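You operate a simulated robot arm through the tools that you are given. There is no shell and no other tool. Be economical: measure what you need, move in short steps, check, and stop when the job is done.

The job below is to be done with a simulated two-armed robot. You get a single attempt, and the scene is never put back.

TASK
Put two of the valves from the brown-topped red bench on the lower shelf of the red rack. Then open the grey sliding lid. Keep to this order.

It is judged by the outcome, as a careful person would: the job done as asked, and still so three seconds after it is handed in. It fails if anything else is knocked over, pushed out of place, dropped, spilled or broken. Lids that push on must go on centred and level and be pressed home; caps that screw on are set level and turned clockwise until they are tight.

THE ROBOT
Two 7-joint arms with two-finger grippers on one trunk, on a base that drives. Base frame: it is fixed to the floor where the robot stands at the start and does not move with it; the origin is under the middle of the robot, x ahead of it, y to its left, z up; the surface under the hand at the start is at about z = 85. Lengths are in cm, angles in rad, forces in N, time in s.
The left shoulder is at the start at [8.5, 21.6, 111.7], the right one opposite. With the tool pointing down near the work surface each hand reaches from about 32 to 82 cm from the robot's upright axis, wherever it stands, measured 20 degrees to its own side. Places, roughly: grey sliding lid [-220, 510, 90]; lower shelf of the red rack [90, 90, 110]. Payload 3.18 kg a hand.
The tool frame of a hand sits at the grasp point between the pads (the TCP): z along the fingers, y along the line on which they close. The tips reach 3 cm beyond it. Largest opening 14.4 cm; the body of the gripper starts 10.3 cm behind the TCP.
Orientation is that of the tool frame in the base frame, as a unit quaternion [w, x, y, z]. With the fingers straight down and closing along the base's y, the tool's x points along the base's -x, its y along +y and its z along -z.

THE INTERFACE
- The arms move only by the tool jog_arm. It takes "left_moves", "right_moves" or both (then of equal length, played together; a hand with none holds still); each is a list of rows, each a list of 7 numbers: the shift along the tool's x, y, z in units of 500 mm (1.0 is 500 mm), then the turn, a rotation vector about the tool's x, y, z in units of 120 degrees (1.0 is 120 degrees), then the closure, from 0 (fully open) to 1 (shut). In form: [[tx, ty, tz, wx, wy, wz, hand], ...]. A call has 1 to 20 rows; each row is the pose to reach, as a shift and turn from the pose commanded when the call began, along the tool's axes at that moment. A call with a number of a shift or a turn outside -1 to 1 is refused whole. A row lasts 0.2 s, in which the tool goes at most 5 cm and 0.15 rad; a call with a longer step from one row to the next is refused whole, and so is a gripper value outside its range. A pose out of reach is approached as far as the arm can. The call stops where the force on the tool passes 40 N (or 10 N more than at its start, if that is more) or the arm is blocked; 0.2 s more then pass. The fingers move at their own pace and stop on an object; they squeeze with about 27 N. The grip force told is the motor's: it shows also when the fingers shut on nothing. Time passes only in rows, and 0.2 s behind the last, so rows that repeat a pose let the fingers close. It gives the time, the measured TCP pose, the force on the tool (base axes), the opening and the grip force at its end, in the units of the frame above (readings bear some noise), with the torque about the TCP (base axes, N m) and any sound that the robot's microphone picked up, and new pictures: "pictures" is both (left out), scene, wrist or none (wrist: the cameras of the hands that moved).
- Cameras (640 x 400 px; columns grow to the right, rows downward): "scene" is now at [18.46, 0.9, 131.17]; the picture's right is [0.09, -1.00, 0.00], its down [-0.54, -0.05, -0.84] and it looks along [0.83, 0.07, -0.55] (base axes); focal length 214 px, centre (320, 200). "left" rides on the left gripper at [7.6, -1.6, -14.3] in its tool frame; the picture's right is [0.21, 0.98, 0.00], its down [-0.84, 0.18, -0.51] and it looks along [-0.50, 0.11, 0.86] (tool axes); focal length 218 px, centre (320, 200). "right" rides on the right gripper at [7.6, 1.6, -14.3] in its tool frame; the picture's right is [-0.21, 0.98, 0.00], its down [-0.84, -0.18, -0.51] and it looks along [-0.50, -0.11, 0.86] (tool axes); focal length 218 px, centre (320, 200). There is no depth. A picture from a camera that has moved, and an enlarged one, comes with that camera's place and axes in the base frame and with its lens.
- raise_lower(by): slides the trunk up (or, below 0, down) by that many cm; the arms and the scene camera ride with it, the base frame stays. It gives what a move gives, with no picture.
- drive_base(legs): drives the robot by 1 to 6 legs, each [ahead, left, turn to the left] in cm, cm and rad, along the robot's own axes; the way and the turn of a leg run together, so that a leg with both is an arc; at most 150 cm and 3.142 rad a leg. The arms and the cameras ride along, it lands a little off, and it stops where it bumps. It gives what a move gives, and a new picture of the scene camera.
- pan_tilt(pan, tilt): turns the head with the scene camera to pan (to the left, within 1.396 rad either way) and tilt (down, from -0.506 to 1.204), counted from straight ahead of the robot. It gives what a move gives, and a new picture of the scene camera.
- inspect(camera, box): a new picture of the part [left, top, right, bottom] of that camera's present view, enlarged. It takes no simulated time.
- finish_job(): hands the job in; it is judged then, once.

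Go step by step. Nothing tells you exact positions but the pictures and the camera data: compare them with the known pose of the tool, close in by small moves and look again before you grip or let go. The budget is 165 turns and 260 pictures, counting those below and the enlarged ones. Unless the task says otherwise, let go and move clear before handing in, and close with one line.

The tools are called after ">>>" as a command line: name --argument value ..., lists and objects as JSON in quotes. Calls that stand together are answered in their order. jog_arm: Moves the arms, as the interface text tells. Its arguments: {"type":"object","properties":{"left_moves":{"type":"array","items":{"type":"array","items":{"type":"number"}}},"right_moves":{"type":"array","items":{"type":"array","items":{"type":"number"}}},"pictures":{"type":"string","enum":["both","scene","wrist","none"]}},"required":[]} The other tools are called the same way: raise_lower (by) slides the trunk up or down; drive_base (legs) drives the base; pan_tilt (pan, tilt) turns the head that bears the scene camera; inspect (camera, box) takes an enlarged picture of a part of a camera's view; finish_job () hands the job in.

At the start:

```text
time_s: 0.0
left_ee_pos: [41.62, 26.95, 109.5]
left_orientation: [0.0, 0.0, 1.0, -0.001]
left_wrist_force: [0.1, -0.1, -0.2]
left_torque: [0.01, 0.02, 0.01]
left_grip_width: 14.42
left_finger_force: 0.0
right_ee_pos: [49.06, -6.52, 117.05]
right_orientation: [0.001, 0.0, 1.0, 0.0]
right_wrist_force: [-0.1, 0.8, 0.4]
right_torque: [0.01, 0.0, -0.02]
right_grip_width: 14.4
right_finger_force: 0.1
trunk travel left (down, up): [-20.0, 16.9]
robot x, y, heading: [0.16, 0.18, 0.002]
head pan, tilt: [0.086, 0.578]
```

scene: 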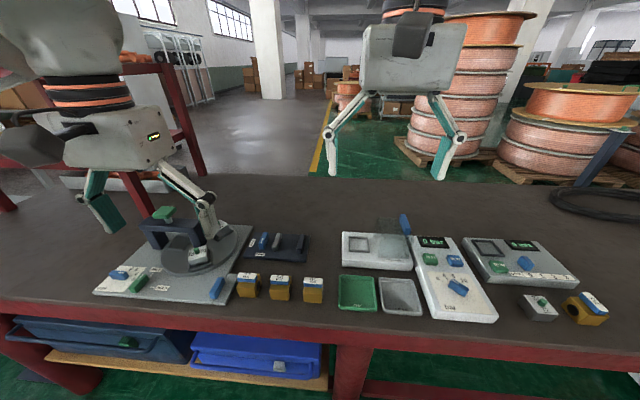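
right: 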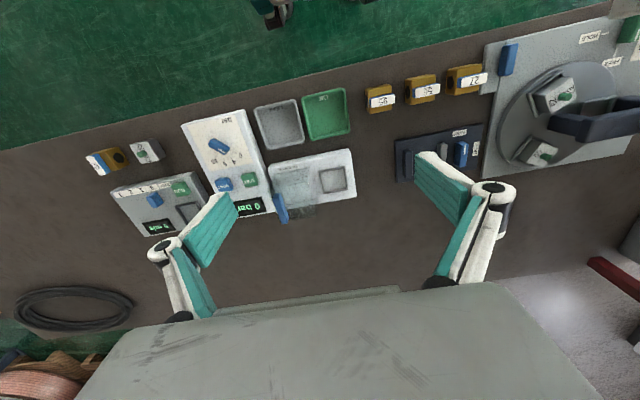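
left: 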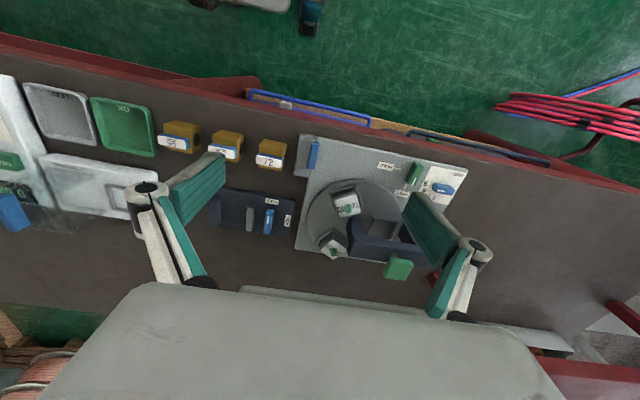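

I see a bench with three brass blocks with blue tops and labels, plus fixtures. I'll look closer to identify the valves, and look toward the red rack on the left.

>>> inspect --camera "scene" --box '[80, 200, 340, 330]'

>>> inspect --camera "scene" --box '[340, 200, 640, 340]'

>>> pan_tilt --pan 0.9 --tilt 0.3

```text
2.46 times, centred on (210, 265) of scene
camera zoom: at [18.46, 0.9, 131.17], right [0.09, -1.0, 0.0], down [-0.54, -0.05, -0.84], along [0.83, 0.07, -0.55], focal length 528 px, centre (591, 40)
```

zoom: 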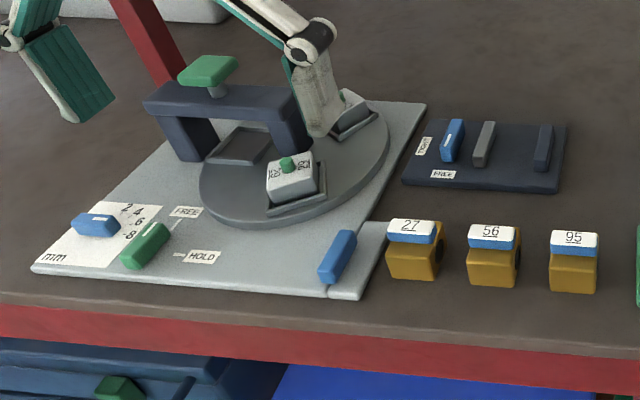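

```text
2.13 times, centred on (490, 270) of scene
camera zoom: at [18.46, 0.9, 131.17], right [0.09, -1.0, 0.0], down [-0.54, -0.05, -0.84], along [0.83, 0.07, -0.55], focal length 458 px, centre (-43, 51)
```

zoom: 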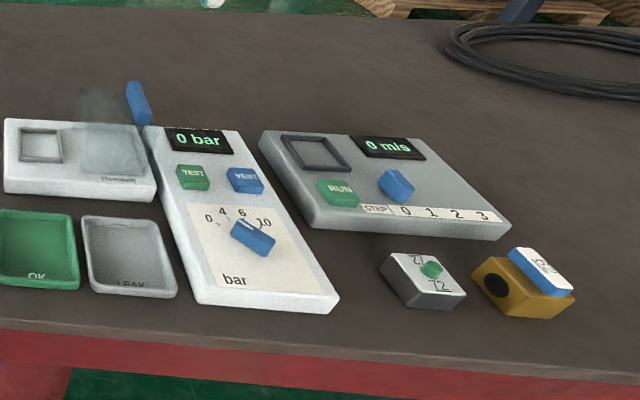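

```text
time_s: 1.1
left_ee_pos: [41.63, 27.02, 109.64]
left_orientation: [-0.001, -0.001, 1.0, -0.001]
left_wrist_force: [-0.2, -0.9, -0.7]
left_torque: [-0.02, 0.01, -0.01]
left_grip_width: 14.4
left_finger_force: 0.0
right_ee_pos: [49.09, -6.59, 117.12]
right_orientation: [-0.001, 0.0, 1.0, -0.001]
right_wrist_force: [0.1, -1.1, -0.2]
right_torque: [-0.01, 0.03, 0.02]
right_grip_width: 14.41
right_finger_force: 0.1
trunk travel left (down, up): [-20.0, 16.9]
robot x, y, heading: [-0.09, -0.29, -0.001]
head pan, tilt: [0.901, 0.3]
camera scene: at [15.4, 7.45, 133.72], right [0.78, -0.62, 0.0], down [-0.18, -0.23, -0.96], along [0.59, 0.75, -0.3], focal length 214 px, centre (320, 200)
```

scene: 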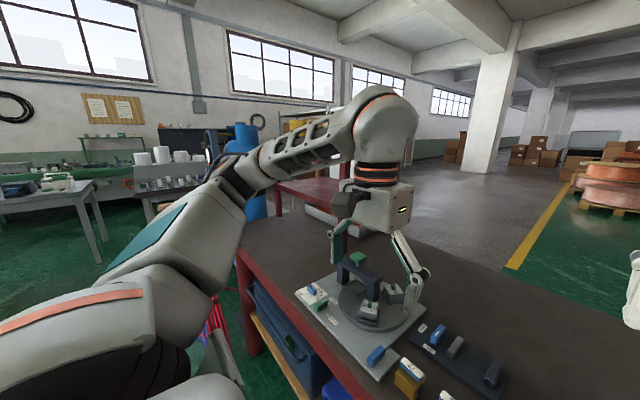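

I'll zoom in on the candidate parts with the wrist cameras, to tell valves from other parts.

>>> inspect --camera "right" --box '[70, 80, 270, 205]'

>>> inspect --camera "left" --box '[140, 100, 340, 225]'

>>> inspect --camera "left" --box '[290, 130, 490, 290]'

```text
3.20 times, centred on (170, 142) of right
camera zoom: at [41.44, -4.88, 131.43], right [0.21, 0.98, 0.0], down [0.84, -0.18, 0.51], along [0.5, -0.11, -0.86], focal length 698 px, centre (800, 384)
```

zoom: 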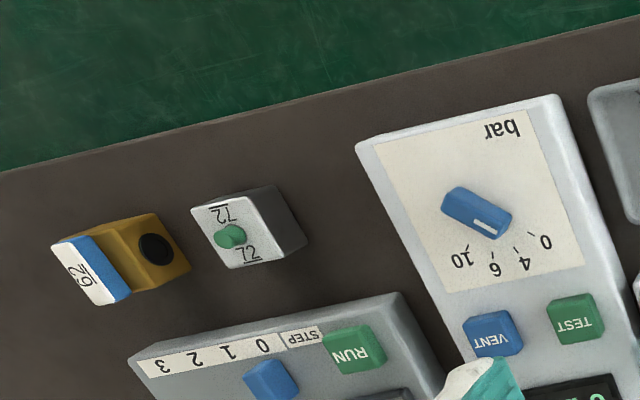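

```text
3.20 times, centred on (240, 162) of left
camera zoom: at [33.92, 25.33, 124.05], right [-0.21, 0.98, 0.0], down [0.84, 0.18, 0.51], along [0.5, 0.11, -0.86], focal length 698 px, centre (576, 320)
```

zoom: 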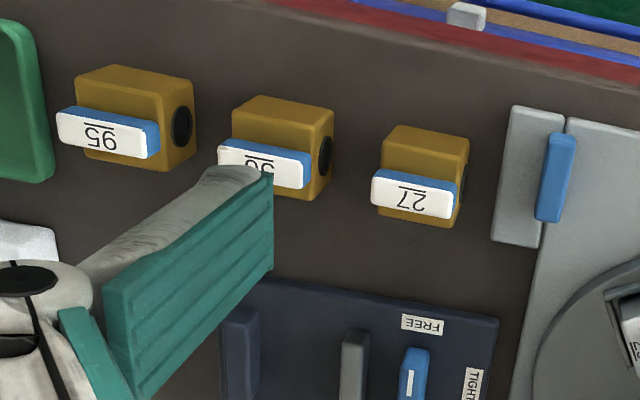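

```text
2.50 times, centred on (390, 210) of left
camera zoom: at [33.92, 25.33, 124.05], right [-0.21, 0.98, 0.0], down [0.84, 0.18, 0.51], along [0.5, 0.11, -0.86], focal length 546 px, centre (145, 175)
```

zoom: 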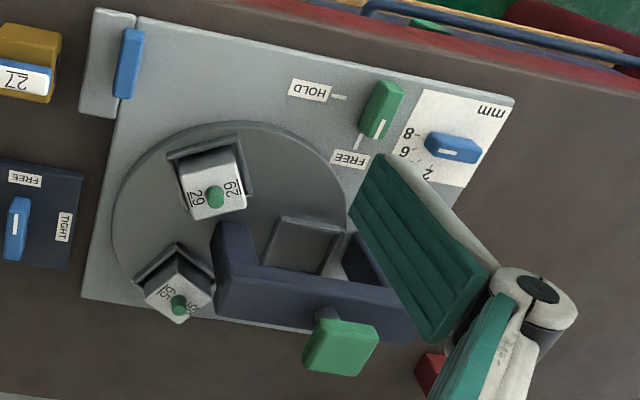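

The brass blocks with a port bore and blue numbered tops (27, 56, 95) are the valves. I'll shift both arms to the right to see the rack.

>>> jog_arm --left_moves '[[0, -0.09, -0.02, 0, 0, 0, 0], [0, -0.18, -0.04, 0, 0, 0, 0], [0, -0.27, -0.06, 0, 0, 0, 0], [0, -0.36, -0.08, 0, 0, 0, 0], [0, -0.44, -0.1, 0, 0, 0, 0]]' --right_moves '[[0, -0.09, 0, 0, 0, 0, 0], [0, -0.18, 0, 0, 0, 0, 0], [0, -0.27, 0, 0, 0, 0, 0], [0, -0.36, 0, 0, 0, 0, 0], [0, -0.44, 0, 0, 0, 0, 0]]' --pictures "scene"

```text
time_s: 2.3
left_ee_pos: [41.63, 4.95, 114.82]
left_orientation: [-0.001, -0.002, 1.0, 0.0]
left_wrist_force: [0.0, -0.4, -0.2]
left_torque: [-0.04, 0.01, 0.0]
left_grip_width: 14.41
left_finger_force: 0.0
right_ee_pos: [49.06, -26.94, 117.36]
right_orientation: [-0.001, -0.001, 1.0, 0.0]
right_wrist_force: [0.7, 0.5, 0.6]
right_torque: [0.04, -0.02, 0.01]
right_grip_width: 14.41
right_finger_force: 0.0
right hand out of reach, approached as far as the arm can: row 5
trunk travel left (down, up): [-20.0, 16.9]
robot x, y, heading: [0.2, 0.2, -0.003]
head pan, tilt: [0.901, 0.3]
camera scene: at [15.31, 7.41, 133.75], right [0.78, -0.62, 0.0], down [-0.18, -0.23, -0.96], along [0.59, 0.75, -0.29], focal length 214 px, centre (320, 200)
```

scene: 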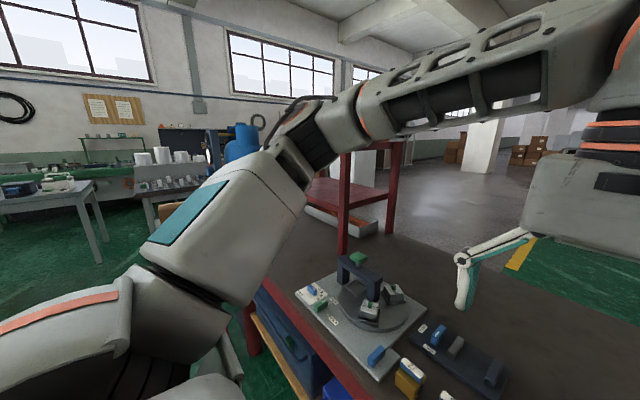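

>>> inspect --camera "scene" --box '[240, 120, 440, 260]'

>>> raise_lower --by 15

>>> pan_tilt --pan 0.75 --tilt 0.45

```text
2.86 times, centred on (340, 190) of scene
camera zoom: at [15.31, 7.41, 133.75], right [0.78, -0.62, 0.0], down [-0.18, -0.23, -0.96], along [0.59, 0.75, -0.29], focal length 613 px, centre (263, 229)
```

zoom: 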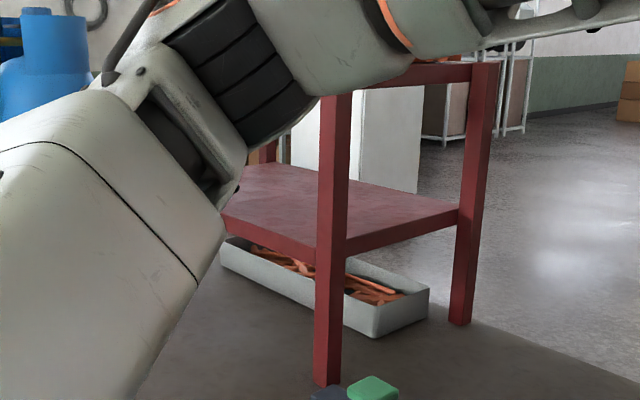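

```text
time_s: 4.1
left_ee_pos: [41.62, 5.02, 129.63]
left_orientation: [-0.001, -0.001, 1.0, -0.001]
left_wrist_force: [-0.4, 0.1, 0.2]
left_torque: [0.0, -0.03, -0.04]
left_grip_width: 14.4
left_finger_force: 0.0
right_ee_pos: [46.34, -26.56, 136.36]
right_orientation: [0.052, 0.005, 0.999, 0.002]
right_wrist_force: [-0.6, -0.2, 0.8]
right_torque: [0.04, -0.01, -0.01]
right_grip_width: 14.42
right_finger_force: 0.1
trunk travel left (down, up): [-35.0, 1.9]
robot x, y, heading: [-0.11, -0.32, -0.0]
head pan, tilt: [0.901, 0.3]
```

```text
time_s: 4.8
left_ee_pos: [41.46, 5.02, 129.63]
left_orientation: [0.0, -0.001, 1.0, -0.001]
left_wrist_force: [0.6, -0.1, 0.6]
left_torque: [0.03, 0.02, 0.02]
left_grip_width: 14.38
left_finger_force: 0.1
right_ee_pos: [46.33, -26.7, 136.47]
right_orientation: [0.052, 0.005, 0.999, 0.002]
right_wrist_force: [-0.3, 0.4, -0.4]
right_torque: [0.0, -0.02, -0.02]
right_grip_width: 14.41
right_finger_force: 0.2
trunk travel left (down, up): [-35.0, 1.9]
robot x, y, heading: [-0.04, 0.18, 0.005]
head pan, tilt: [0.75, 0.45]
camera scene: at [10.74, 6.41, 147.71], right [0.68, -0.73, 0.0], down [-0.32, -0.3, -0.9], along [0.66, 0.61, -0.43], focal length 214 px, centre (320, 200)
```

scene: 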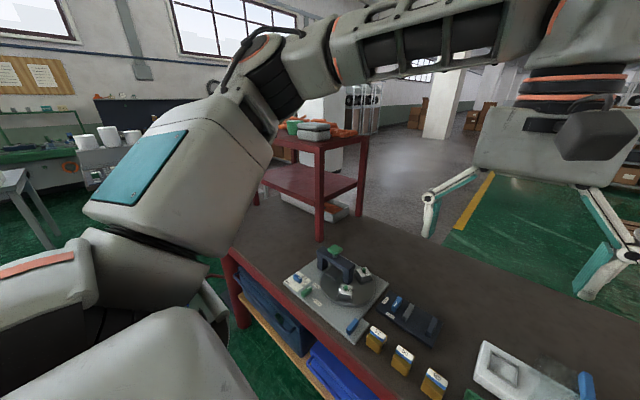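

>>> inspect --camera "scene" --box '[230, 110, 390, 250]'

```text
2.86 times, centred on (310, 180) of scene
camera zoom: at [10.74, 6.41, 147.71], right [0.68, -0.73, 0.0], down [-0.32, -0.3, -0.9], along [0.66, 0.61, -0.43], focal length 613 px, centre (349, 257)
```

zoom: 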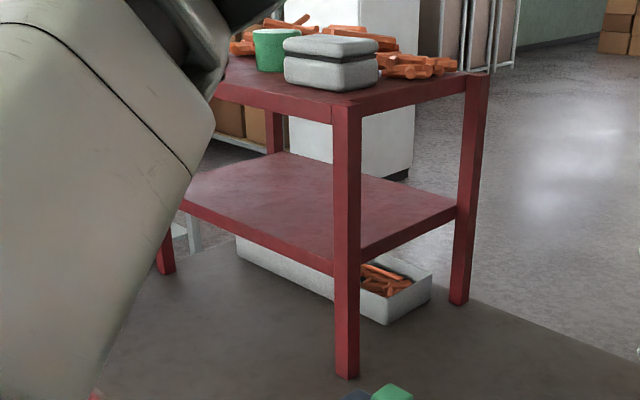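

The rack sits on the bench: x≈72–106, y≈64–120, with its lower shelf near z≈107 and about 20 cm of clearance. A forward-tilted grip of about 45° should work for both pick and place. I'll lower the trunk, then re-centre the robot on the valves and part the arms.

>>> raise_lower --by -10

>>> drive_base --legs '[[0, 11, 0]]'

>>> jog_arm --left_moves '[[0, 0.09, 0, 0, 0, 0, 0], [0, 0.18, 0, 0, 0, 0, 0], [0, 0.27, 0, 0, 0, 0, 0], [0, 0.36, 0, 0, 0, 0, 0], [0, 0.44, 0, 0, 0, 0, 0]]' --pictures "none"

>>> pan_tilt --pan 0.0 --tilt 0.85

```text
time_s: 6.1
left_ee_pos: [41.38, 4.83, 119.66]
left_orientation: [0.001, -0.001, 1.0, -0.001]
left_wrist_force: [0.4, 0.0, 0.0]
left_torque: [-0.04, -0.02, 0.03]
left_grip_width: 14.41
left_finger_force: 0.0
right_ee_pos: [46.29, -26.65, 126.57]
right_orientation: [0.053, 0.005, 0.999, 0.002]
right_wrist_force: [0.7, -0.7, 0.6]
right_torque: [0.0, -0.05, 0.0]
right_grip_width: 14.38
right_finger_force: 0.2
trunk travel left (down, up): [-25.0, 11.9]
robot x, y, heading: [-0.2, 0.21, 0.002]
head pan, tilt: [0.75, 0.45]
```

```text
time_s: 7.7
left_ee_pos: [41.65, 15.75, 119.62]
left_orientation: [0.0, -0.002, 1.0, -0.001]
left_wrist_force: [0.4, 0.0, -0.1]
left_torque: [-0.01, 0.0, -0.01]
left_grip_width: 14.39
left_finger_force: 0.1
right_ee_pos: [46.38, -15.92, 126.51]
right_orientation: [0.052, 0.004, 0.999, 0.003]
right_wrist_force: [-0.1, -0.1, -0.4]
right_torque: [-0.04, -0.03, -0.02]
right_grip_width: 14.4
right_finger_force: 0.0
trunk travel left (down, up): [-25.0, 11.9]
robot x, y, heading: [-0.18, 10.48, 0.003]
head pan, tilt: [0.75, 0.45]
camera scene: at [12.92, 17.13, 137.53], right [0.68, -0.73, 0.0], down [-0.32, -0.3, -0.9], along [0.66, 0.61, -0.44], focal length 214 px, centre (320, 200)
```

scene: 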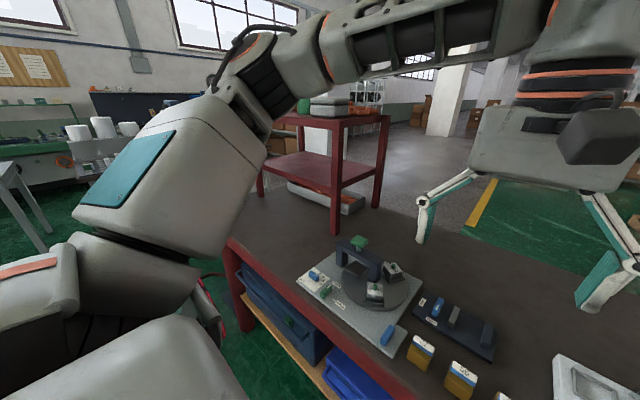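

```text
time_s: 8.9
left_ee_pos: [41.43, 37.86, 119.58]
left_orientation: [0.0, -0.001, 1.0, -0.001]
left_wrist_force: [-0.3, 0.5, 0.8]
left_torque: [-0.06, -0.01, -0.01]
left_grip_width: 14.39
left_finger_force: 0.1
right_ee_pos: [46.32, -15.75, 126.63]
right_orientation: [0.053, 0.004, 0.999, 0.002]
right_wrist_force: [-0.1, 0.4, 1.2]
right_torque: [-0.06, 0.02, 0.02]
right_grip_width: 14.41
right_finger_force: 0.1
trunk travel left (down, up): [-25.0, 11.9]
robot x, y, heading: [0.06, 10.65, -0.004]
head pan, tilt: [0.75, 0.45]
```

```text
time_s: 10.0
left_ee_pos: [41.37, 37.72, 119.58]
left_orientation: [0.0, -0.002, 1.0, -0.001]
left_wrist_force: [0.1, 0.2, 0.3]
left_torque: [-0.02, 0.0, -0.01]
left_grip_width: 14.39
left_finger_force: 0.1
right_ee_pos: [46.38, -16.01, 126.48]
right_orientation: [0.053, 0.004, 0.999, 0.003]
right_wrist_force: [-1.1, -0.6, 0.1]
right_torque: [0.0, 0.02, 0.02]
right_grip_width: 14.4
right_finger_force: 0.1
trunk travel left (down, up): [-25.0, 11.9]
robot x, y, heading: [0.0, 10.77, -0.001]
head pan, tilt: [0.0, 0.85]
camera scene: at [14.02, 10.82, 134.1], right [0.0, -1.0, 0.0], down [-0.75, 0.0, -0.66], along [0.66, 0.0, -0.75], focal length 214 px, centre (320, 200)
```

scene: 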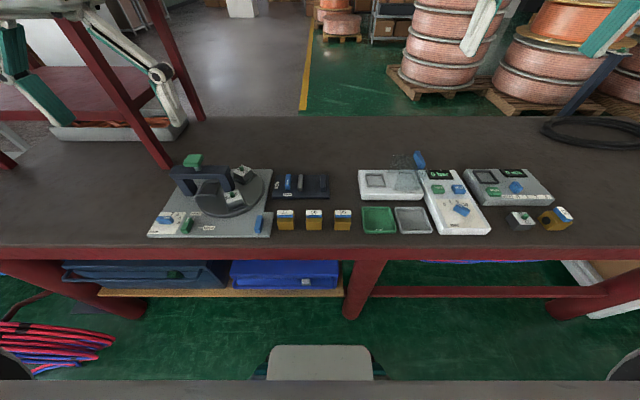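

>>> inspect --camera "scene" --box '[250, 190, 370, 265]'

```text
5.33 times, centred on (310, 228) of scene
camera zoom: at [14.02, 10.82, 134.1], right [0.0, -1.0, 0.0], down [-0.75, 0.0, -0.66], along [0.66, 0.0, -0.75], focal length 1144 px, centre (373, 53)
```

zoom: 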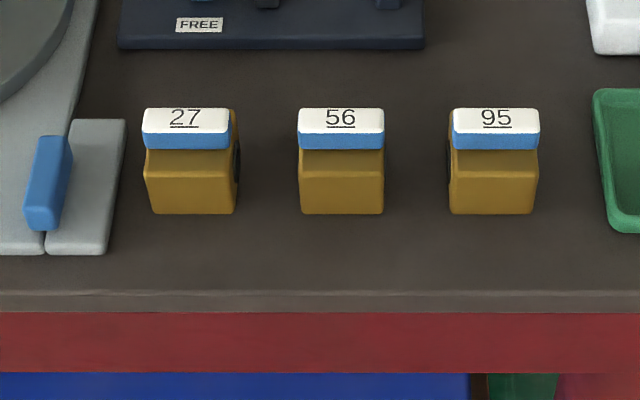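

The valves are about 4.5 wide × 3.8 deep × 5 high, with fronts at x≈46.3, at y≈20.2 (27), 12.4 (56) and 4.7 (95). I'll tilt the right hand 45° forward and bring it above valve 95.

>>> jog_arm --right_moves '[[0.005, 0.069, 0.05, 0, -0.054, 0, 0.2], [0.011, 0.138, 0.1, 0, -0.108, 0, 0.3], [0.016, 0.207, 0.149, 0, -0.162, 0, 0.5], [0.021, 0.276, 0.199, 0, -0.216, 0, 0.5], [0.027, 0.345, 0.248, 0, -0.27, 0, 0.5], [0.032, 0.414, 0.298, 0, -0.324, 0, 0.5]]' --pictures "both"

```text
time_s: 11.4
left_ee_pos: [41.33, 37.94, 119.69]
left_orientation: [0.0, -0.003, 1.0, -0.002]
left_wrist_force: [0.5, -0.2, 0.4]
left_torque: [-0.06, 0.0, 0.01]
left_grip_width: 14.4
left_finger_force: 0.2
right_ee_pos: [46.29, 5.32, 111.79]
right_orientation: [0.384, 0.005, 0.923, 0.001]
right_wrist_force: [-0.4, 0.1, 0.6]
right_torque: [-0.06, 0.01, -0.05]
right_grip_width: 7.19
right_finger_force: 0.1
trunk travel left (down, up): [-25.0, 11.9]
robot x, y, heading: [-0.25, 10.96, -0.0]
head pan, tilt: [0.0, 0.85]
camera scene: at [14.02, 11.01, 134.09], right [0.0, -1.0, 0.0], down [-0.75, 0.0, -0.66], along [0.66, 0.0, -0.75], focal length 214 px, centre (320, 200)
camera right: at [30.86, 6.96, 116.45], right [0.15, 0.98, 0.15], down [0.24, -0.19, 0.95], along [0.96, -0.11, -0.26], focal length 218 px, centre (320, 200)
```

scene: 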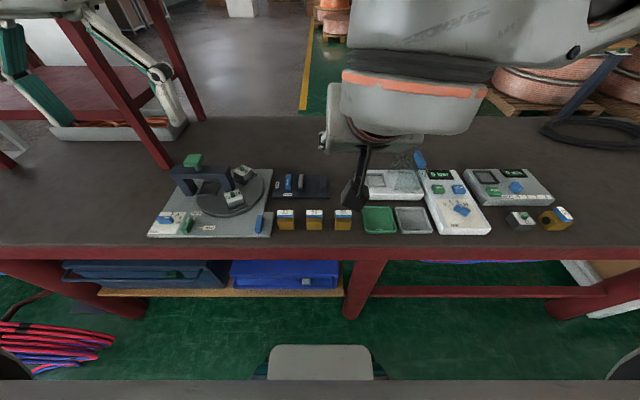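
right: 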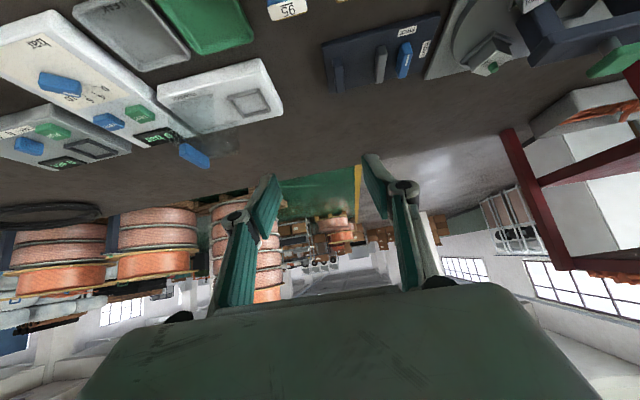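

>>> jog_arm --right_moves '[[0.059, -0.002, 0.065, 0, 0, 0, 0.54], [0.118, -0.004, 0.13, 0, 0, 0, 0.54], [0.176, -0.006, 0.195, 0, 0, 0, 0.54], [0.235, -0.008, 0.26, 0, 0, 0, 0.54]]' --pictures "both"

>>> inspect --camera "scene" --box '[250, 190, 370, 265]'

```text
time_s: 12.4
left_ee_pos: [41.56, 37.81, 119.56]
left_orientation: [-0.001, -0.002, 1.0, -0.001]
left_wrist_force: [-0.6, 0.2, 0.8]
left_torque: [-0.03, -0.06, 0.03]
left_grip_width: 14.38
left_finger_force: 0.1
right_ee_pos: [47.33, 4.45, 94.03]
right_orientation: [0.382, 0.005, 0.924, 0.001]
right_wrist_force: [-0.3, 0.4, -0.4]
right_torque: [0.01, 0.01, -0.01]
right_grip_width: 6.6
right_finger_force: 0.1
trunk travel left (down, up): [-25.0, 11.9]
robot x, y, heading: [0.22, 10.51, 0.001]
head pan, tilt: [0.0, 0.85]
camera scene: at [14.08, 10.86, 134.08], right [0.0, -1.0, 0.0], down [-0.75, 0.0, -0.66], along [0.66, 0.0, -0.75], focal length 214 px, centre (320, 200)
camera right: at [31.92, 6.21, 98.82], right [0.16, 0.98, 0.15], down [0.24, -0.19, 0.95], along [0.96, -0.11, -0.26], focal length 218 px, centre (320, 200)
```

scene: 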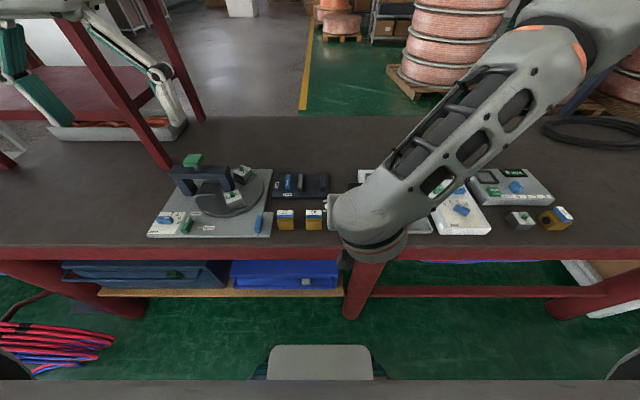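
right: 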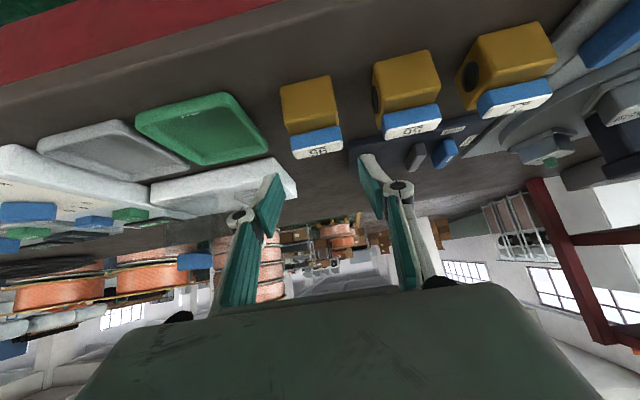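

```text
5.33 times, centred on (310, 228) of scene
camera zoom: at [14.08, 10.86, 134.08], right [0.0, -1.0, 0.0], down [-0.75, 0.0, -0.66], along [0.66, 0.0, -0.75], focal length 1144 px, centre (373, 53)
```

zoom: 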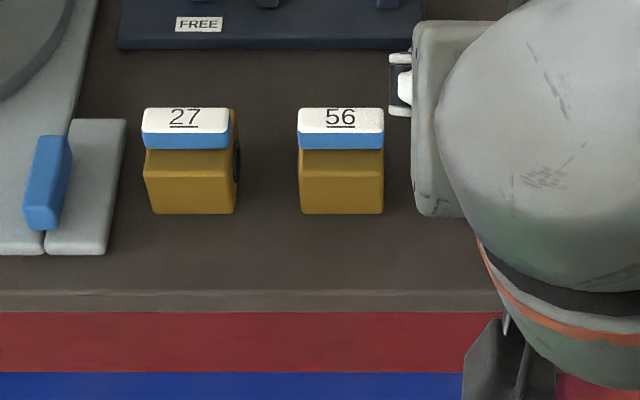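

Valve 95 is centred at y≈4.8 and x≈48.2. I'll correct y by 0.4 cm and descend.

>>> jog_arm --right_moves '[[0, 0.008, 0, 0, 0, 0, 0.54], [0.03, 0.008, 0.03, 0, 0, 0, 0.54], [0.055, 0.008, 0.055, 0, 0, 0, 0.54], [0.074, 0.008, 0.074, 0, 0, 0, 0.54]]' --pictures "wrist"

>>> inspect --camera "right" --box '[220, 60, 460, 210]'

```text
time_s: 13.4
left_ee_pos: [41.45, 37.66, 119.65]
left_orientation: [0.0, -0.002, 1.0, -0.001]
left_wrist_force: [-1.0, 0.3, 0.1]
left_torque: [0.0, -0.03, 0.02]
left_grip_width: 14.41
left_finger_force: 0.0
right_ee_pos: [47.38, 5.16, 88.86]
right_orientation: [0.382, 0.006, 0.924, 0.001]
right_wrist_force: [0.0, -0.4, -1.0]
right_torque: [-0.04, -0.03, 0.05]
right_grip_width: 6.56
right_finger_force: 0.0
trunk travel left (down, up): [-25.0, 11.9]
robot x, y, heading: [0.2, 10.54, -0.0]
head pan, tilt: [0.0, 0.85]
camera right: at [31.93, 6.86, 93.61], right [0.16, 0.98, 0.15], down [0.24, -0.19, 0.95], along [0.96, -0.11, -0.26], focal length 218 px, centre (320, 200)
```

right: 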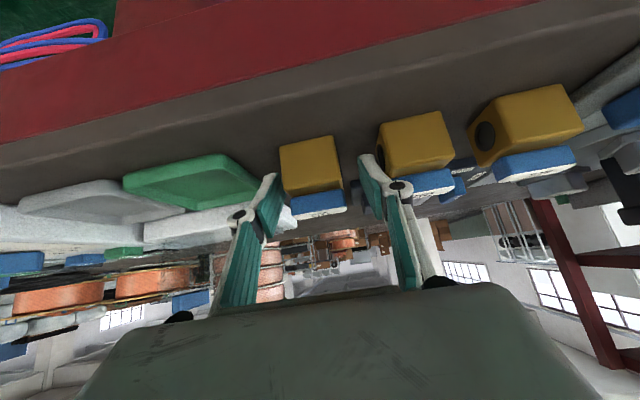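

```text
2.67 times, centred on (340, 135) of right
camera zoom: at [31.93, 6.86, 93.61], right [0.16, 0.98, 0.15], down [0.24, -0.19, 0.95], along [0.96, -0.11, -0.26], focal length 582 px, centre (267, 373)
```

zoom: 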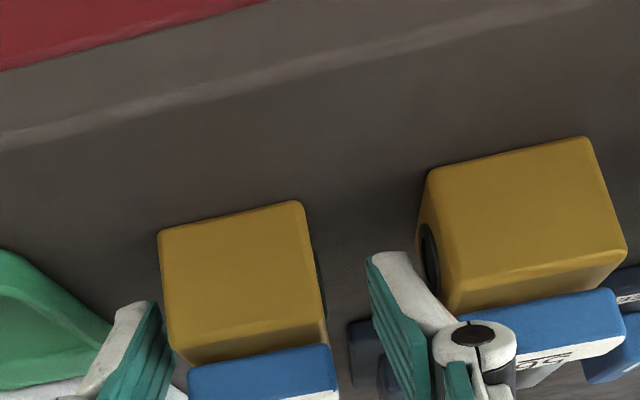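

>>> jog_arm --right_moves '[[0.005, -0.008, 0.006, 0, 0, 0, 0.54], [0.005, -0.008, 0.006, 0, 0, 0, 0.62], [0.005, -0.008, 0.006, 0, 0, 0, 0.72], [0.005, -0.008, 0.006, 0, 0, 0, 1], [0.005, -0.008, 0.006, 0, 0, 0, 1], [0.005, -0.008, 0.006, 0, 0, 0, 1]]' --pictures "wrist"

```text
time_s: 14.8
left_ee_pos: [41.41, 37.77, 119.62]
left_orientation: [0.0, -0.002, 1.0, -0.001]
left_wrist_force: [0.0, -0.6, -0.8]
left_torque: [-0.01, 0.01, -0.01]
left_grip_width: 14.41
left_finger_force: 0.1
right_ee_pos: [47.53, 4.63, 88.47]
right_orientation: [0.383, 0.006, 0.924, 0.0]
right_wrist_force: [-0.4, 2.0, 0.2]
right_torque: [0.12, -0.07, 0.06]
right_grip_width: 4.18
right_finger_force: 26.6
trunk travel left (down, up): [-25.0, 11.9]
robot x, y, heading: [0.04, 10.37, -0.001]
head pan, tilt: [0.0, 0.85]
camera right: at [32.03, 6.43, 93.27], right [0.16, 0.98, 0.15], down [0.24, -0.19, 0.95], along [0.96, -0.11, -0.26], focal length 218 px, centre (320, 200)
```

right: 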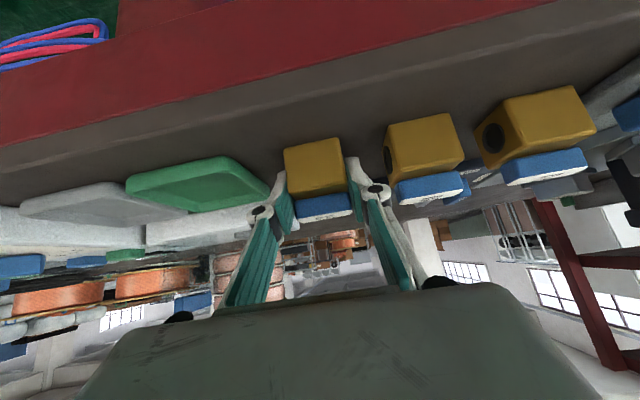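

Gripped valve 95. I'll lift it and move clear to the right.

>>> jog_arm --right_moves '[[-0.02, 0, -0.02, 0, 0, 0, 1], [-0.06, 0, -0.06, 0, 0, 0, 1], [-0.12, 0, -0.12, 0, 0, 0, 1], [-0.18, 0, -0.18, 0, 0, 0, 1], [-0.24, 0, -0.24, 0, 0, 0, 1], [-0.28, -0.06, -0.28, 0, 0, 0, 1], [-0.28, -0.15, -0.28, 0, 0, 0, 1], [-0.28, -0.24, -0.28, 0, 0, 0, 1], [-0.28, -0.33, -0.28, 0, 0, 0, 1], [-0.28, -0.4, -0.28, 0, 0, 0, 1]]' --pictures "both"

```text
time_s: 17.0
left_ee_pos: [41.38, 37.66, 119.8]
left_orientation: [0.0, 0.0, 1.0, 0.0]
left_wrist_force: [0.7, -0.2, -0.4]
left_torque: [0.05, 0.01, 0.02]
left_grip_width: 14.39
left_finger_force: 0.1
right_ee_pos: [49.66, -15.19, 109.13]
right_orientation: [0.381, 0.006, 0.925, 0.001]
right_wrist_force: [-0.4, 0.0, -3.9]
right_torque: [0.01, 0.04, 0.05]
right_grip_width: 4.18
right_finger_force: 26.9
right hand out of reach, approached as far as the arm can: row 8, 9, 10
trunk travel left (down, up): [-25.0, 11.9]
robot x, y, heading: [-0.13, 10.42, 0.001]
head pan, tilt: [0.0, 0.85]
camera scene: at [13.99, 10.67, 134.1], right [0.0, -1.0, 0.0], down [-0.75, 0.0, -0.66], along [0.66, 0.0, -0.75], focal length 214 px, centre (320, 200)
camera right: at [34.3, -13.42, 113.95], right [0.16, 0.98, 0.15], down [0.24, -0.19, 0.95], along [0.96, -0.11, -0.26], focal length 218 px, centre (320, 200)
```

scene: 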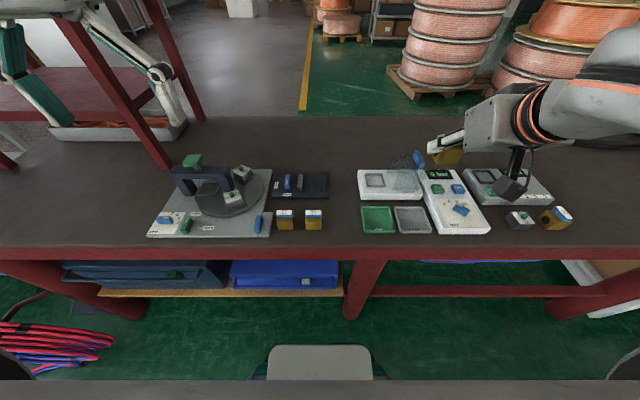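
right: 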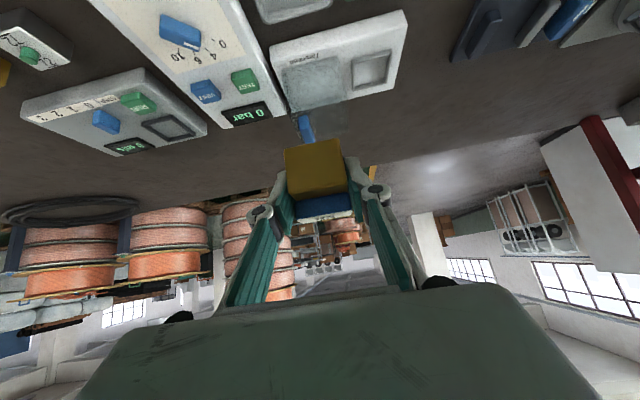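

Valve 95 is held. Valve 27 is too close to the grey plate, so I'll take 56 with the left hand. I'll tilt it and bring it above.

>>> jog_arm --left_moves '[[-0.017, -0.073, 0, 0, -0.054, 0, 0.3], [-0.034, -0.146, 0, 0, -0.108, 0, 0.4], [-0.051, -0.218, 0, 0, -0.161, 0, 0.53], [-0.067, -0.29, 0.0, 0, -0.214, 0, 0.53], [-0.084, -0.363, 0.04, 0, -0.268, 0, 0.53], [-0.101, -0.436, 0.1, 0, -0.322, 0, 0.53], [-0.118, -0.508, 0.16, 0, -0.375, 0, 0.53], [-0.118, -0.508, 0.25, 0, -0.375, 0, 0.53], [-0.118, -0.508, 0.34, 0, -0.375, 0, 0.53], [-0.118, -0.508, 0.42, 0, -0.375, 0, 0.53], [-0.118, -0.508, 0.5, 0, -0.375, 0, 0.53]]' --pictures "both"

```text
time_s: 19.4
left_ee_pos: [47.54, 12.32, 94.57]
left_orientation: [0.382, -0.002, 0.924, 0.001]
left_wrist_force: [0.3, -0.8, 0.0]
left_torque: [0.02, 0.0, 0.02]
left_grip_width: 6.77
left_finger_force: 0.0
right_ee_pos: [49.86, -15.12, 109.1]
right_orientation: [0.38, 0.006, 0.925, 0.001]
right_wrist_force: [-0.6, -1.1, -4.1]
right_torque: [0.02, 0.01, 0.01]
right_grip_width: 4.14
right_finger_force: 27.1
trunk travel left (down, up): [-25.0, 11.9]
robot x, y, heading: [-0.02, 10.93, -0.002]
head pan, tilt: [0.0, 0.85]
camera scene: at [14.09, 10.74, 134.08], right [0.0, -1.0, 0.0], down [-0.75, 0.0, -0.66], along [0.66, 0.0, -0.75], focal length 214 px, centre (320, 200)
camera left: at [32.02, 10.57, 99.43], right [-0.15, 0.98, -0.15], down [0.24, 0.18, 0.95], along [0.96, 0.11, -0.26], focal length 218 px, centre (320, 200)
```

scene: 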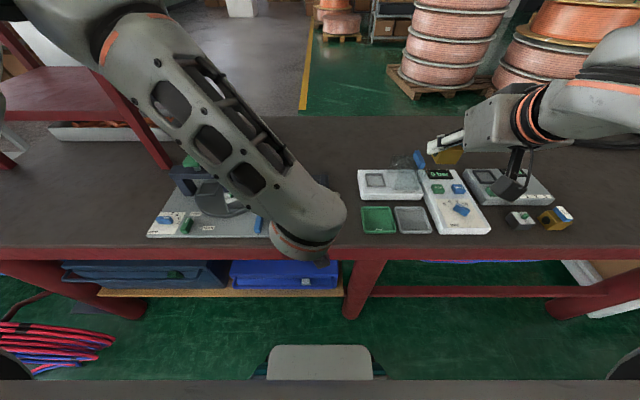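
left: 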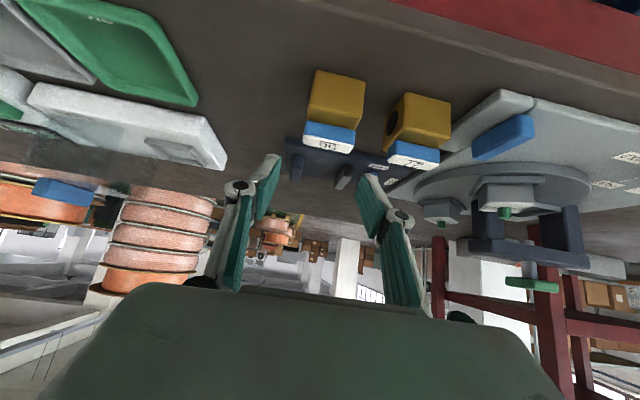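

Aligned with valve 56 (y≈12.4). Descending.

>>> jog_arm --left_moves '[[0.03, 0.001, 0.03, 0, 0, 0, 0.53], [0.06, 0.001, 0.06, 0, 0, 0, 0.53], [0.084, 0.001, 0.084, 0, 0, 0, 0.53]]' --pictures "wrist"

>>> inspect --camera "left" --box '[220, 60, 460, 210]'

```text
time_s: 20.2
left_ee_pos: [47.73, 12.63, 88.87]
left_orientation: [0.381, -0.007, 0.924, 0.0]
left_wrist_force: [0.1, -1.7, 0.7]
left_torque: [0.03, 0.01, 0.02]
left_grip_width: 6.7
left_finger_force: 0.2
right_ee_pos: [49.78, -15.16, 109.17]
right_orientation: [0.381, 0.005, 0.925, 0.001]
right_wrist_force: [0.8, 0.4, -4.6]
right_torque: [-0.02, 0.0, 0.0]
right_grip_width: 4.17
right_finger_force: 26.7
trunk travel left (down, up): [-25.0, 11.9]
robot x, y, heading: [0.08, 10.62, -0.002]
head pan, tilt: [0.0, 0.85]
camera left: at [32.34, 10.76, 93.72], right [-0.16, 0.98, -0.15], down [0.24, 0.19, 0.95], along [0.96, 0.12, -0.26], focal length 218 px, centre (320, 200)
```

left: 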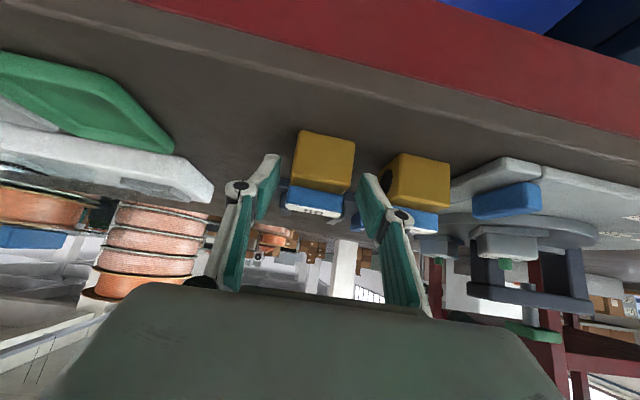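

```text
2.67 times, centred on (340, 135) of left
camera zoom: at [32.34, 10.76, 93.72], right [-0.16, 0.98, -0.15], down [0.24, 0.19, 0.95], along [0.96, 0.12, -0.26], focal length 582 px, centre (267, 373)
```

zoom: 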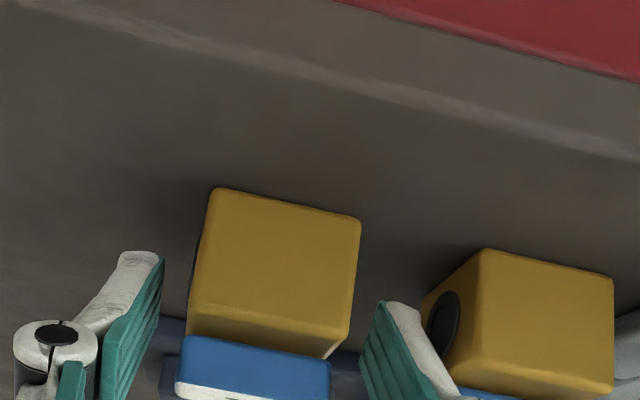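

>>> jog_arm --left_moves '[[0.006, 0, 0.004, 0, 0, 0, 0.53], [0.006, 0, 0.004, 0, 0, 0, 0.62], [0.006, 0, 0.004, 0, 0, 0, 0.72], [0.006, 0, 0.004, 0, 0, 0, 1], [0.006, 0, 0.004, 0, 0, 0, 1], [0.006, 0, 0.004, 0, 0, 0, 1]]' --pictures "wrist"

```text
time_s: 21.6
left_ee_pos: [47.86, 12.6, 88.45]
left_orientation: [0.383, -0.008, 0.924, 0.0]
left_wrist_force: [3.9, -3.5, 10.2]
left_torque: [-0.27, 0.08, 0.14]
left_grip_width: 4.19
left_finger_force: 27.2
right_ee_pos: [49.81, -15.03, 109.2]
right_orientation: [0.381, 0.005, 0.924, 0.001]
right_wrist_force: [-0.8, 0.6, -4.2]
right_torque: [0.04, 0.01, -0.02]
right_grip_width: 4.19
right_finger_force: 27.5
trunk travel left (down, up): [-25.0, 11.9]
robot x, y, heading: [-0.23, 10.63, -0.001]
head pan, tilt: [0.0, 0.85]
camera left: at [32.41, 10.82, 93.35], right [-0.16, 0.97, -0.15], down [0.24, 0.19, 0.95], along [0.96, 0.12, -0.26], focal length 218 px, centre (320, 200)
```

left: 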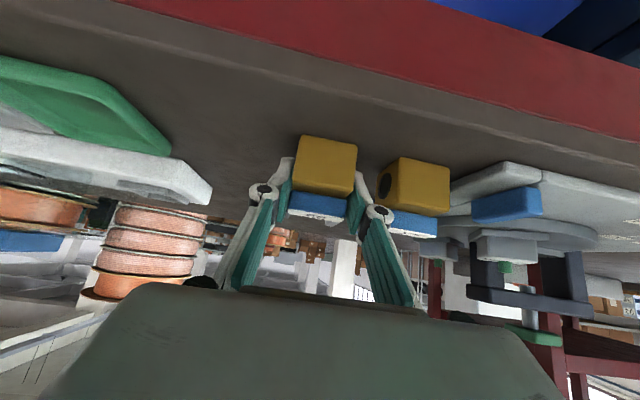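

Both valves are gripped. I'll lift the left one.

>>> jog_arm --left_moves '[[-0.02, 0, -0.02, 0, 0, 0, 1], [-0.06, 0, -0.06, 0, 0, 0, 1], [-0.12, 0, -0.12, 0, 0, 0, 1], [-0.18, 0, -0.18, 0, 0, 0, 1], [-0.24, 0, -0.24, 0, 0, 0, 1], [-0.3, 0, -0.3, 0, 0, 0, 1], [-0.35, 0.04, -0.35, 0, 0, 0, 1], [-0.38, 0.1, -0.38, 0, 0, 0, 1], [-0.4, 0.18, -0.4, 0, 0, 0, 1]]' --pictures "both"

>>> pan_tilt --pan 0.6 --tilt 0.6

```text
time_s: 23.6
left_ee_pos: [47.15, 21.49, 116.99]
left_orientation: [0.382, -0.002, 0.924, -0.001]
left_wrist_force: [-0.1, 0.4, -3.2]
left_torque: [-0.02, 0.0, -0.06]
left_grip_width: 4.18
left_finger_force: 27.2
right_ee_pos: [49.9, -14.76, 109.14]
right_orientation: [0.38, 0.004, 0.925, 0.0]
right_wrist_force: [0.0, 0.4, -3.9]
right_torque: [-0.05, 0.03, -0.07]
right_grip_width: 4.18
right_finger_force: 26.8
trunk travel left (down, up): [-25.0, 11.9]
robot x, y, heading: [0.11, 10.53, -0.001]
head pan, tilt: [0.0, 0.85]
camera scene: at [14.04, 11.08, 134.09], right [0.0, -1.0, 0.0], down [-0.75, 0.0, -0.66], along [0.66, 0.0, -0.75], focal length 214 px, centre (320, 200)
camera left: at [31.76, 19.88, 121.76], right [-0.15, 0.98, -0.15], down [0.24, 0.18, 0.95], along [0.96, 0.11, -0.26], focal length 218 px, centre (320, 200)
```

scene: 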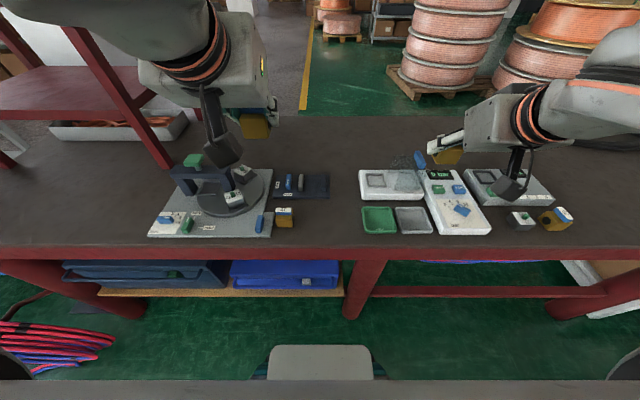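
left: 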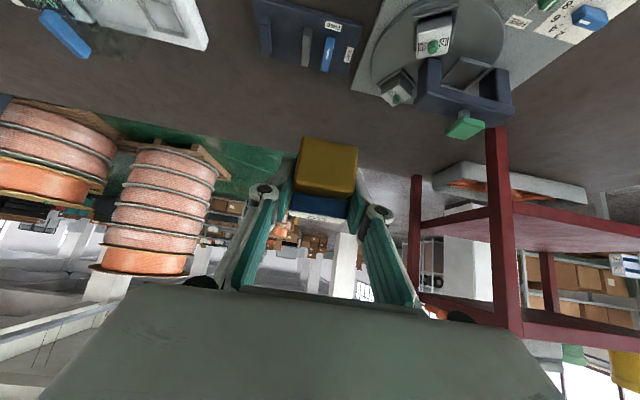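

```text
time_s: 24.6
left_ee_pos: [47.32, 21.26, 116.83]
left_orientation: [0.383, -0.001, 0.924, 0.0]
left_wrist_force: [0.0, 0.2, -4.7]
left_torque: [0.02, 0.0, 0.02]
left_grip_width: 4.14
left_finger_force: 27.4
right_ee_pos: [49.88, -14.96, 109.05]
right_orientation: [0.38, 0.005, 0.925, 0.002]
right_wrist_force: [-0.4, 0.6, -3.4]
right_torque: [0.0, 0.03, 0.0]
right_grip_width: 4.17
right_finger_force: 26.8
trunk travel left (down, up): [-25.0, 11.9]
robot x, y, heading: [-0.15, 10.52, -0.002]
head pan, tilt: [0.6, 0.6]
camera scene: at [13.55, 15.79, 136.17], right [0.56, -0.83, 0.0], down [-0.47, -0.32, -0.82], along [0.68, 0.47, -0.57], focal length 214 px, centre (320, 200)
```

scene: 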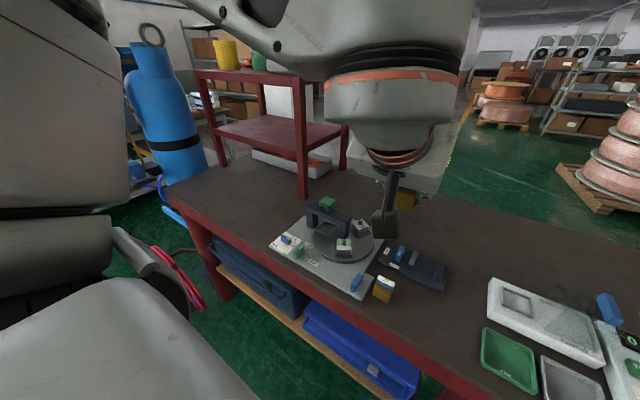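

Nothing is in the way along the bench front; the floor hoses start beyond y≈118. I'll drive left to about y≈74, in front of the rack.

>>> drive_base --legs '[[0, 63, 0]]'

>>> pan_tilt --pan 0.0 --tilt 0.5

```text
time_s: 30.7
left_ee_pos: [46.51, 85.76, 117.04]
left_orientation: [0.382, -0.01, 0.924, 0.004]
left_wrist_force: [0.8, 0.4, -3.6]
left_torque: [-0.01, 0.04, -0.02]
left_grip_width: 4.16
left_finger_force: 26.5
right_ee_pos: [49.63, 49.59, 109.17]
right_orientation: [0.381, -0.003, 0.925, 0.005]
right_wrist_force: [-0.6, -0.5, -3.7]
right_torque: [0.0, 0.05, 0.01]
right_grip_width: 4.13
right_finger_force: 26.9
trunk travel left (down, up): [-25.0, 11.9]
robot x, y, heading: [-0.87, 74.23, 0.02]
head pan, tilt: [0.6, 0.6]
camera scene: at [12.82, 79.67, 136.17], right [0.58, -0.81, 0.0], down [-0.46, -0.33, -0.82], along [0.67, 0.48, -0.57], focal length 214 px, centre (320, 200)
```

scene: 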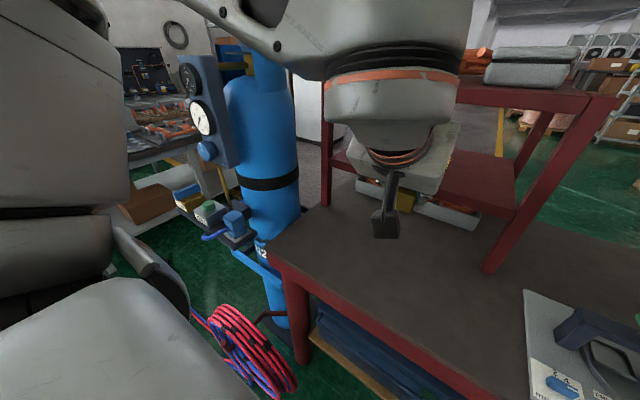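

```text
time_s: 31.7
left_ee_pos: [46.42, 85.73, 116.91]
left_orientation: [0.383, -0.01, 0.924, 0.004]
left_wrist_force: [0.1, -0.2, -3.6]
left_torque: [-0.03, 0.04, 0.04]
left_grip_width: 4.16
left_finger_force: 26.9
right_ee_pos: [49.65, 49.42, 109.05]
right_orientation: [0.381, -0.003, 0.925, 0.004]
right_wrist_force: [0.2, -0.3, -4.1]
right_torque: [-0.02, 0.03, 0.03]
right_grip_width: 4.19
right_finger_force: 27.1
trunk travel left (down, up): [-25.0, 11.9]
robot x, y, heading: [-0.65, 74.31, 0.017]
head pan, tilt: [0.0, 0.499]
camera scene: at [14.73, 74.71, 137.08], right [0.02, -1.0, 0.0], down [-0.48, -0.01, -0.88], along [0.88, 0.02, -0.48], focal length 214 px, centre (320, 200)
```

scene: 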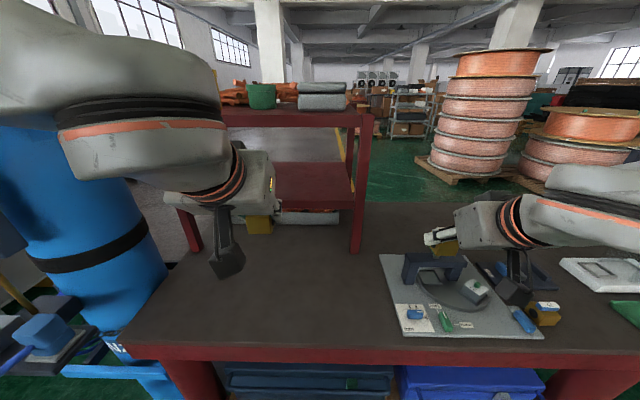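

>>> inspect --camera "scene" --box '[160, 80, 400, 270]'

>>> inspect --camera "left" --box '[0, 0, 640, 400]'

>>> inspect --camera "right" --box '[0, 0, 640, 400]'

```text
2.11 times, centred on (280, 175) of scene
camera zoom: at [14.73, 74.71, 137.08], right [0.02, -1.0, 0.0], down [-0.48, -0.01, -0.88], along [0.88, 0.02, -0.48], focal length 452 px, centre (404, 253)
```

zoom: 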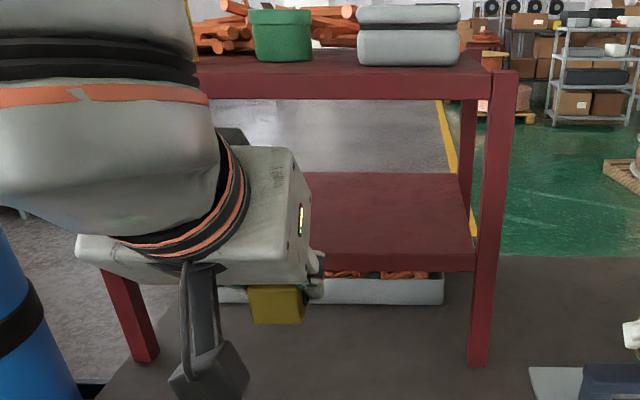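

```text
1.00 times, centred on (320, 200) of left (not enlarged: the box is as wide or as high as the picture)
camera zoom: at [31.02, 83.77, 121.73], right [-0.17, 0.97, -0.15], down [0.23, 0.19, 0.95], along [0.96, 0.13, -0.26], focal length 218 px, centre (320, 200)
```

zoom: 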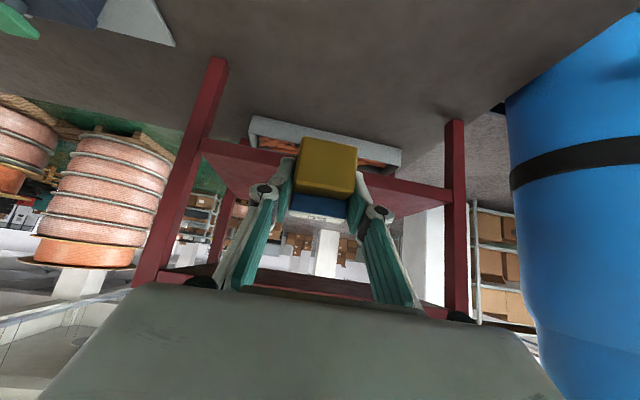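

```text
1.00 times, centred on (320, 200) of right (not enlarged: the box is as wide or as high as the picture)
camera zoom: at [34.18, 50.99, 113.95], right [0.14, 0.98, 0.15], down [0.24, -0.18, 0.95], along [0.96, -0.1, -0.26], focal length 218 px, centre (320, 200)
```

zoom: 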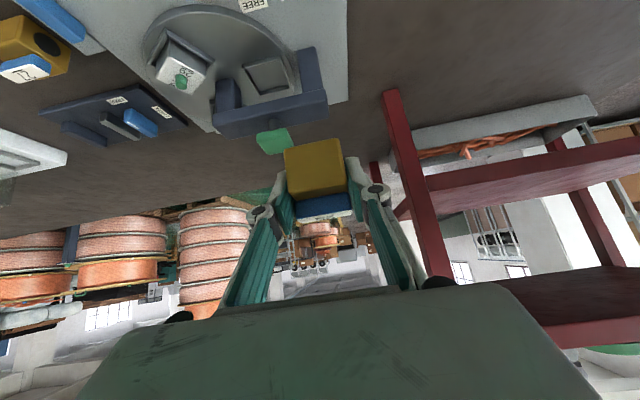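

>>> inspect --camera "scene" --box '[300, 150, 380, 220]'

```text
5.71 times, centred on (340, 185) of scene
camera zoom: at [14.73, 74.71, 137.08], right [0.02, -1.0, 0.0], down [-0.48, -0.01, -0.88], along [0.88, 0.02, -0.48], focal length 1226 px, centre (206, 286)
```

zoom: 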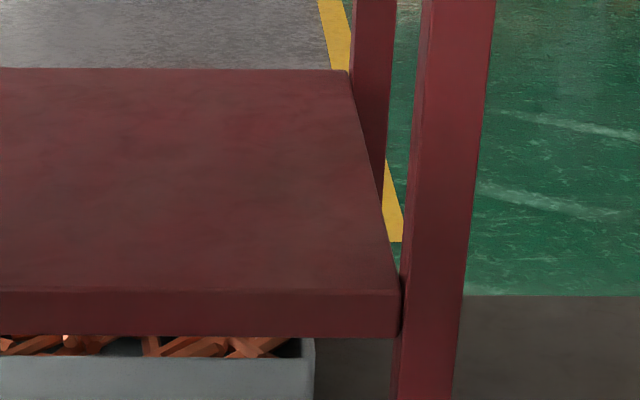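

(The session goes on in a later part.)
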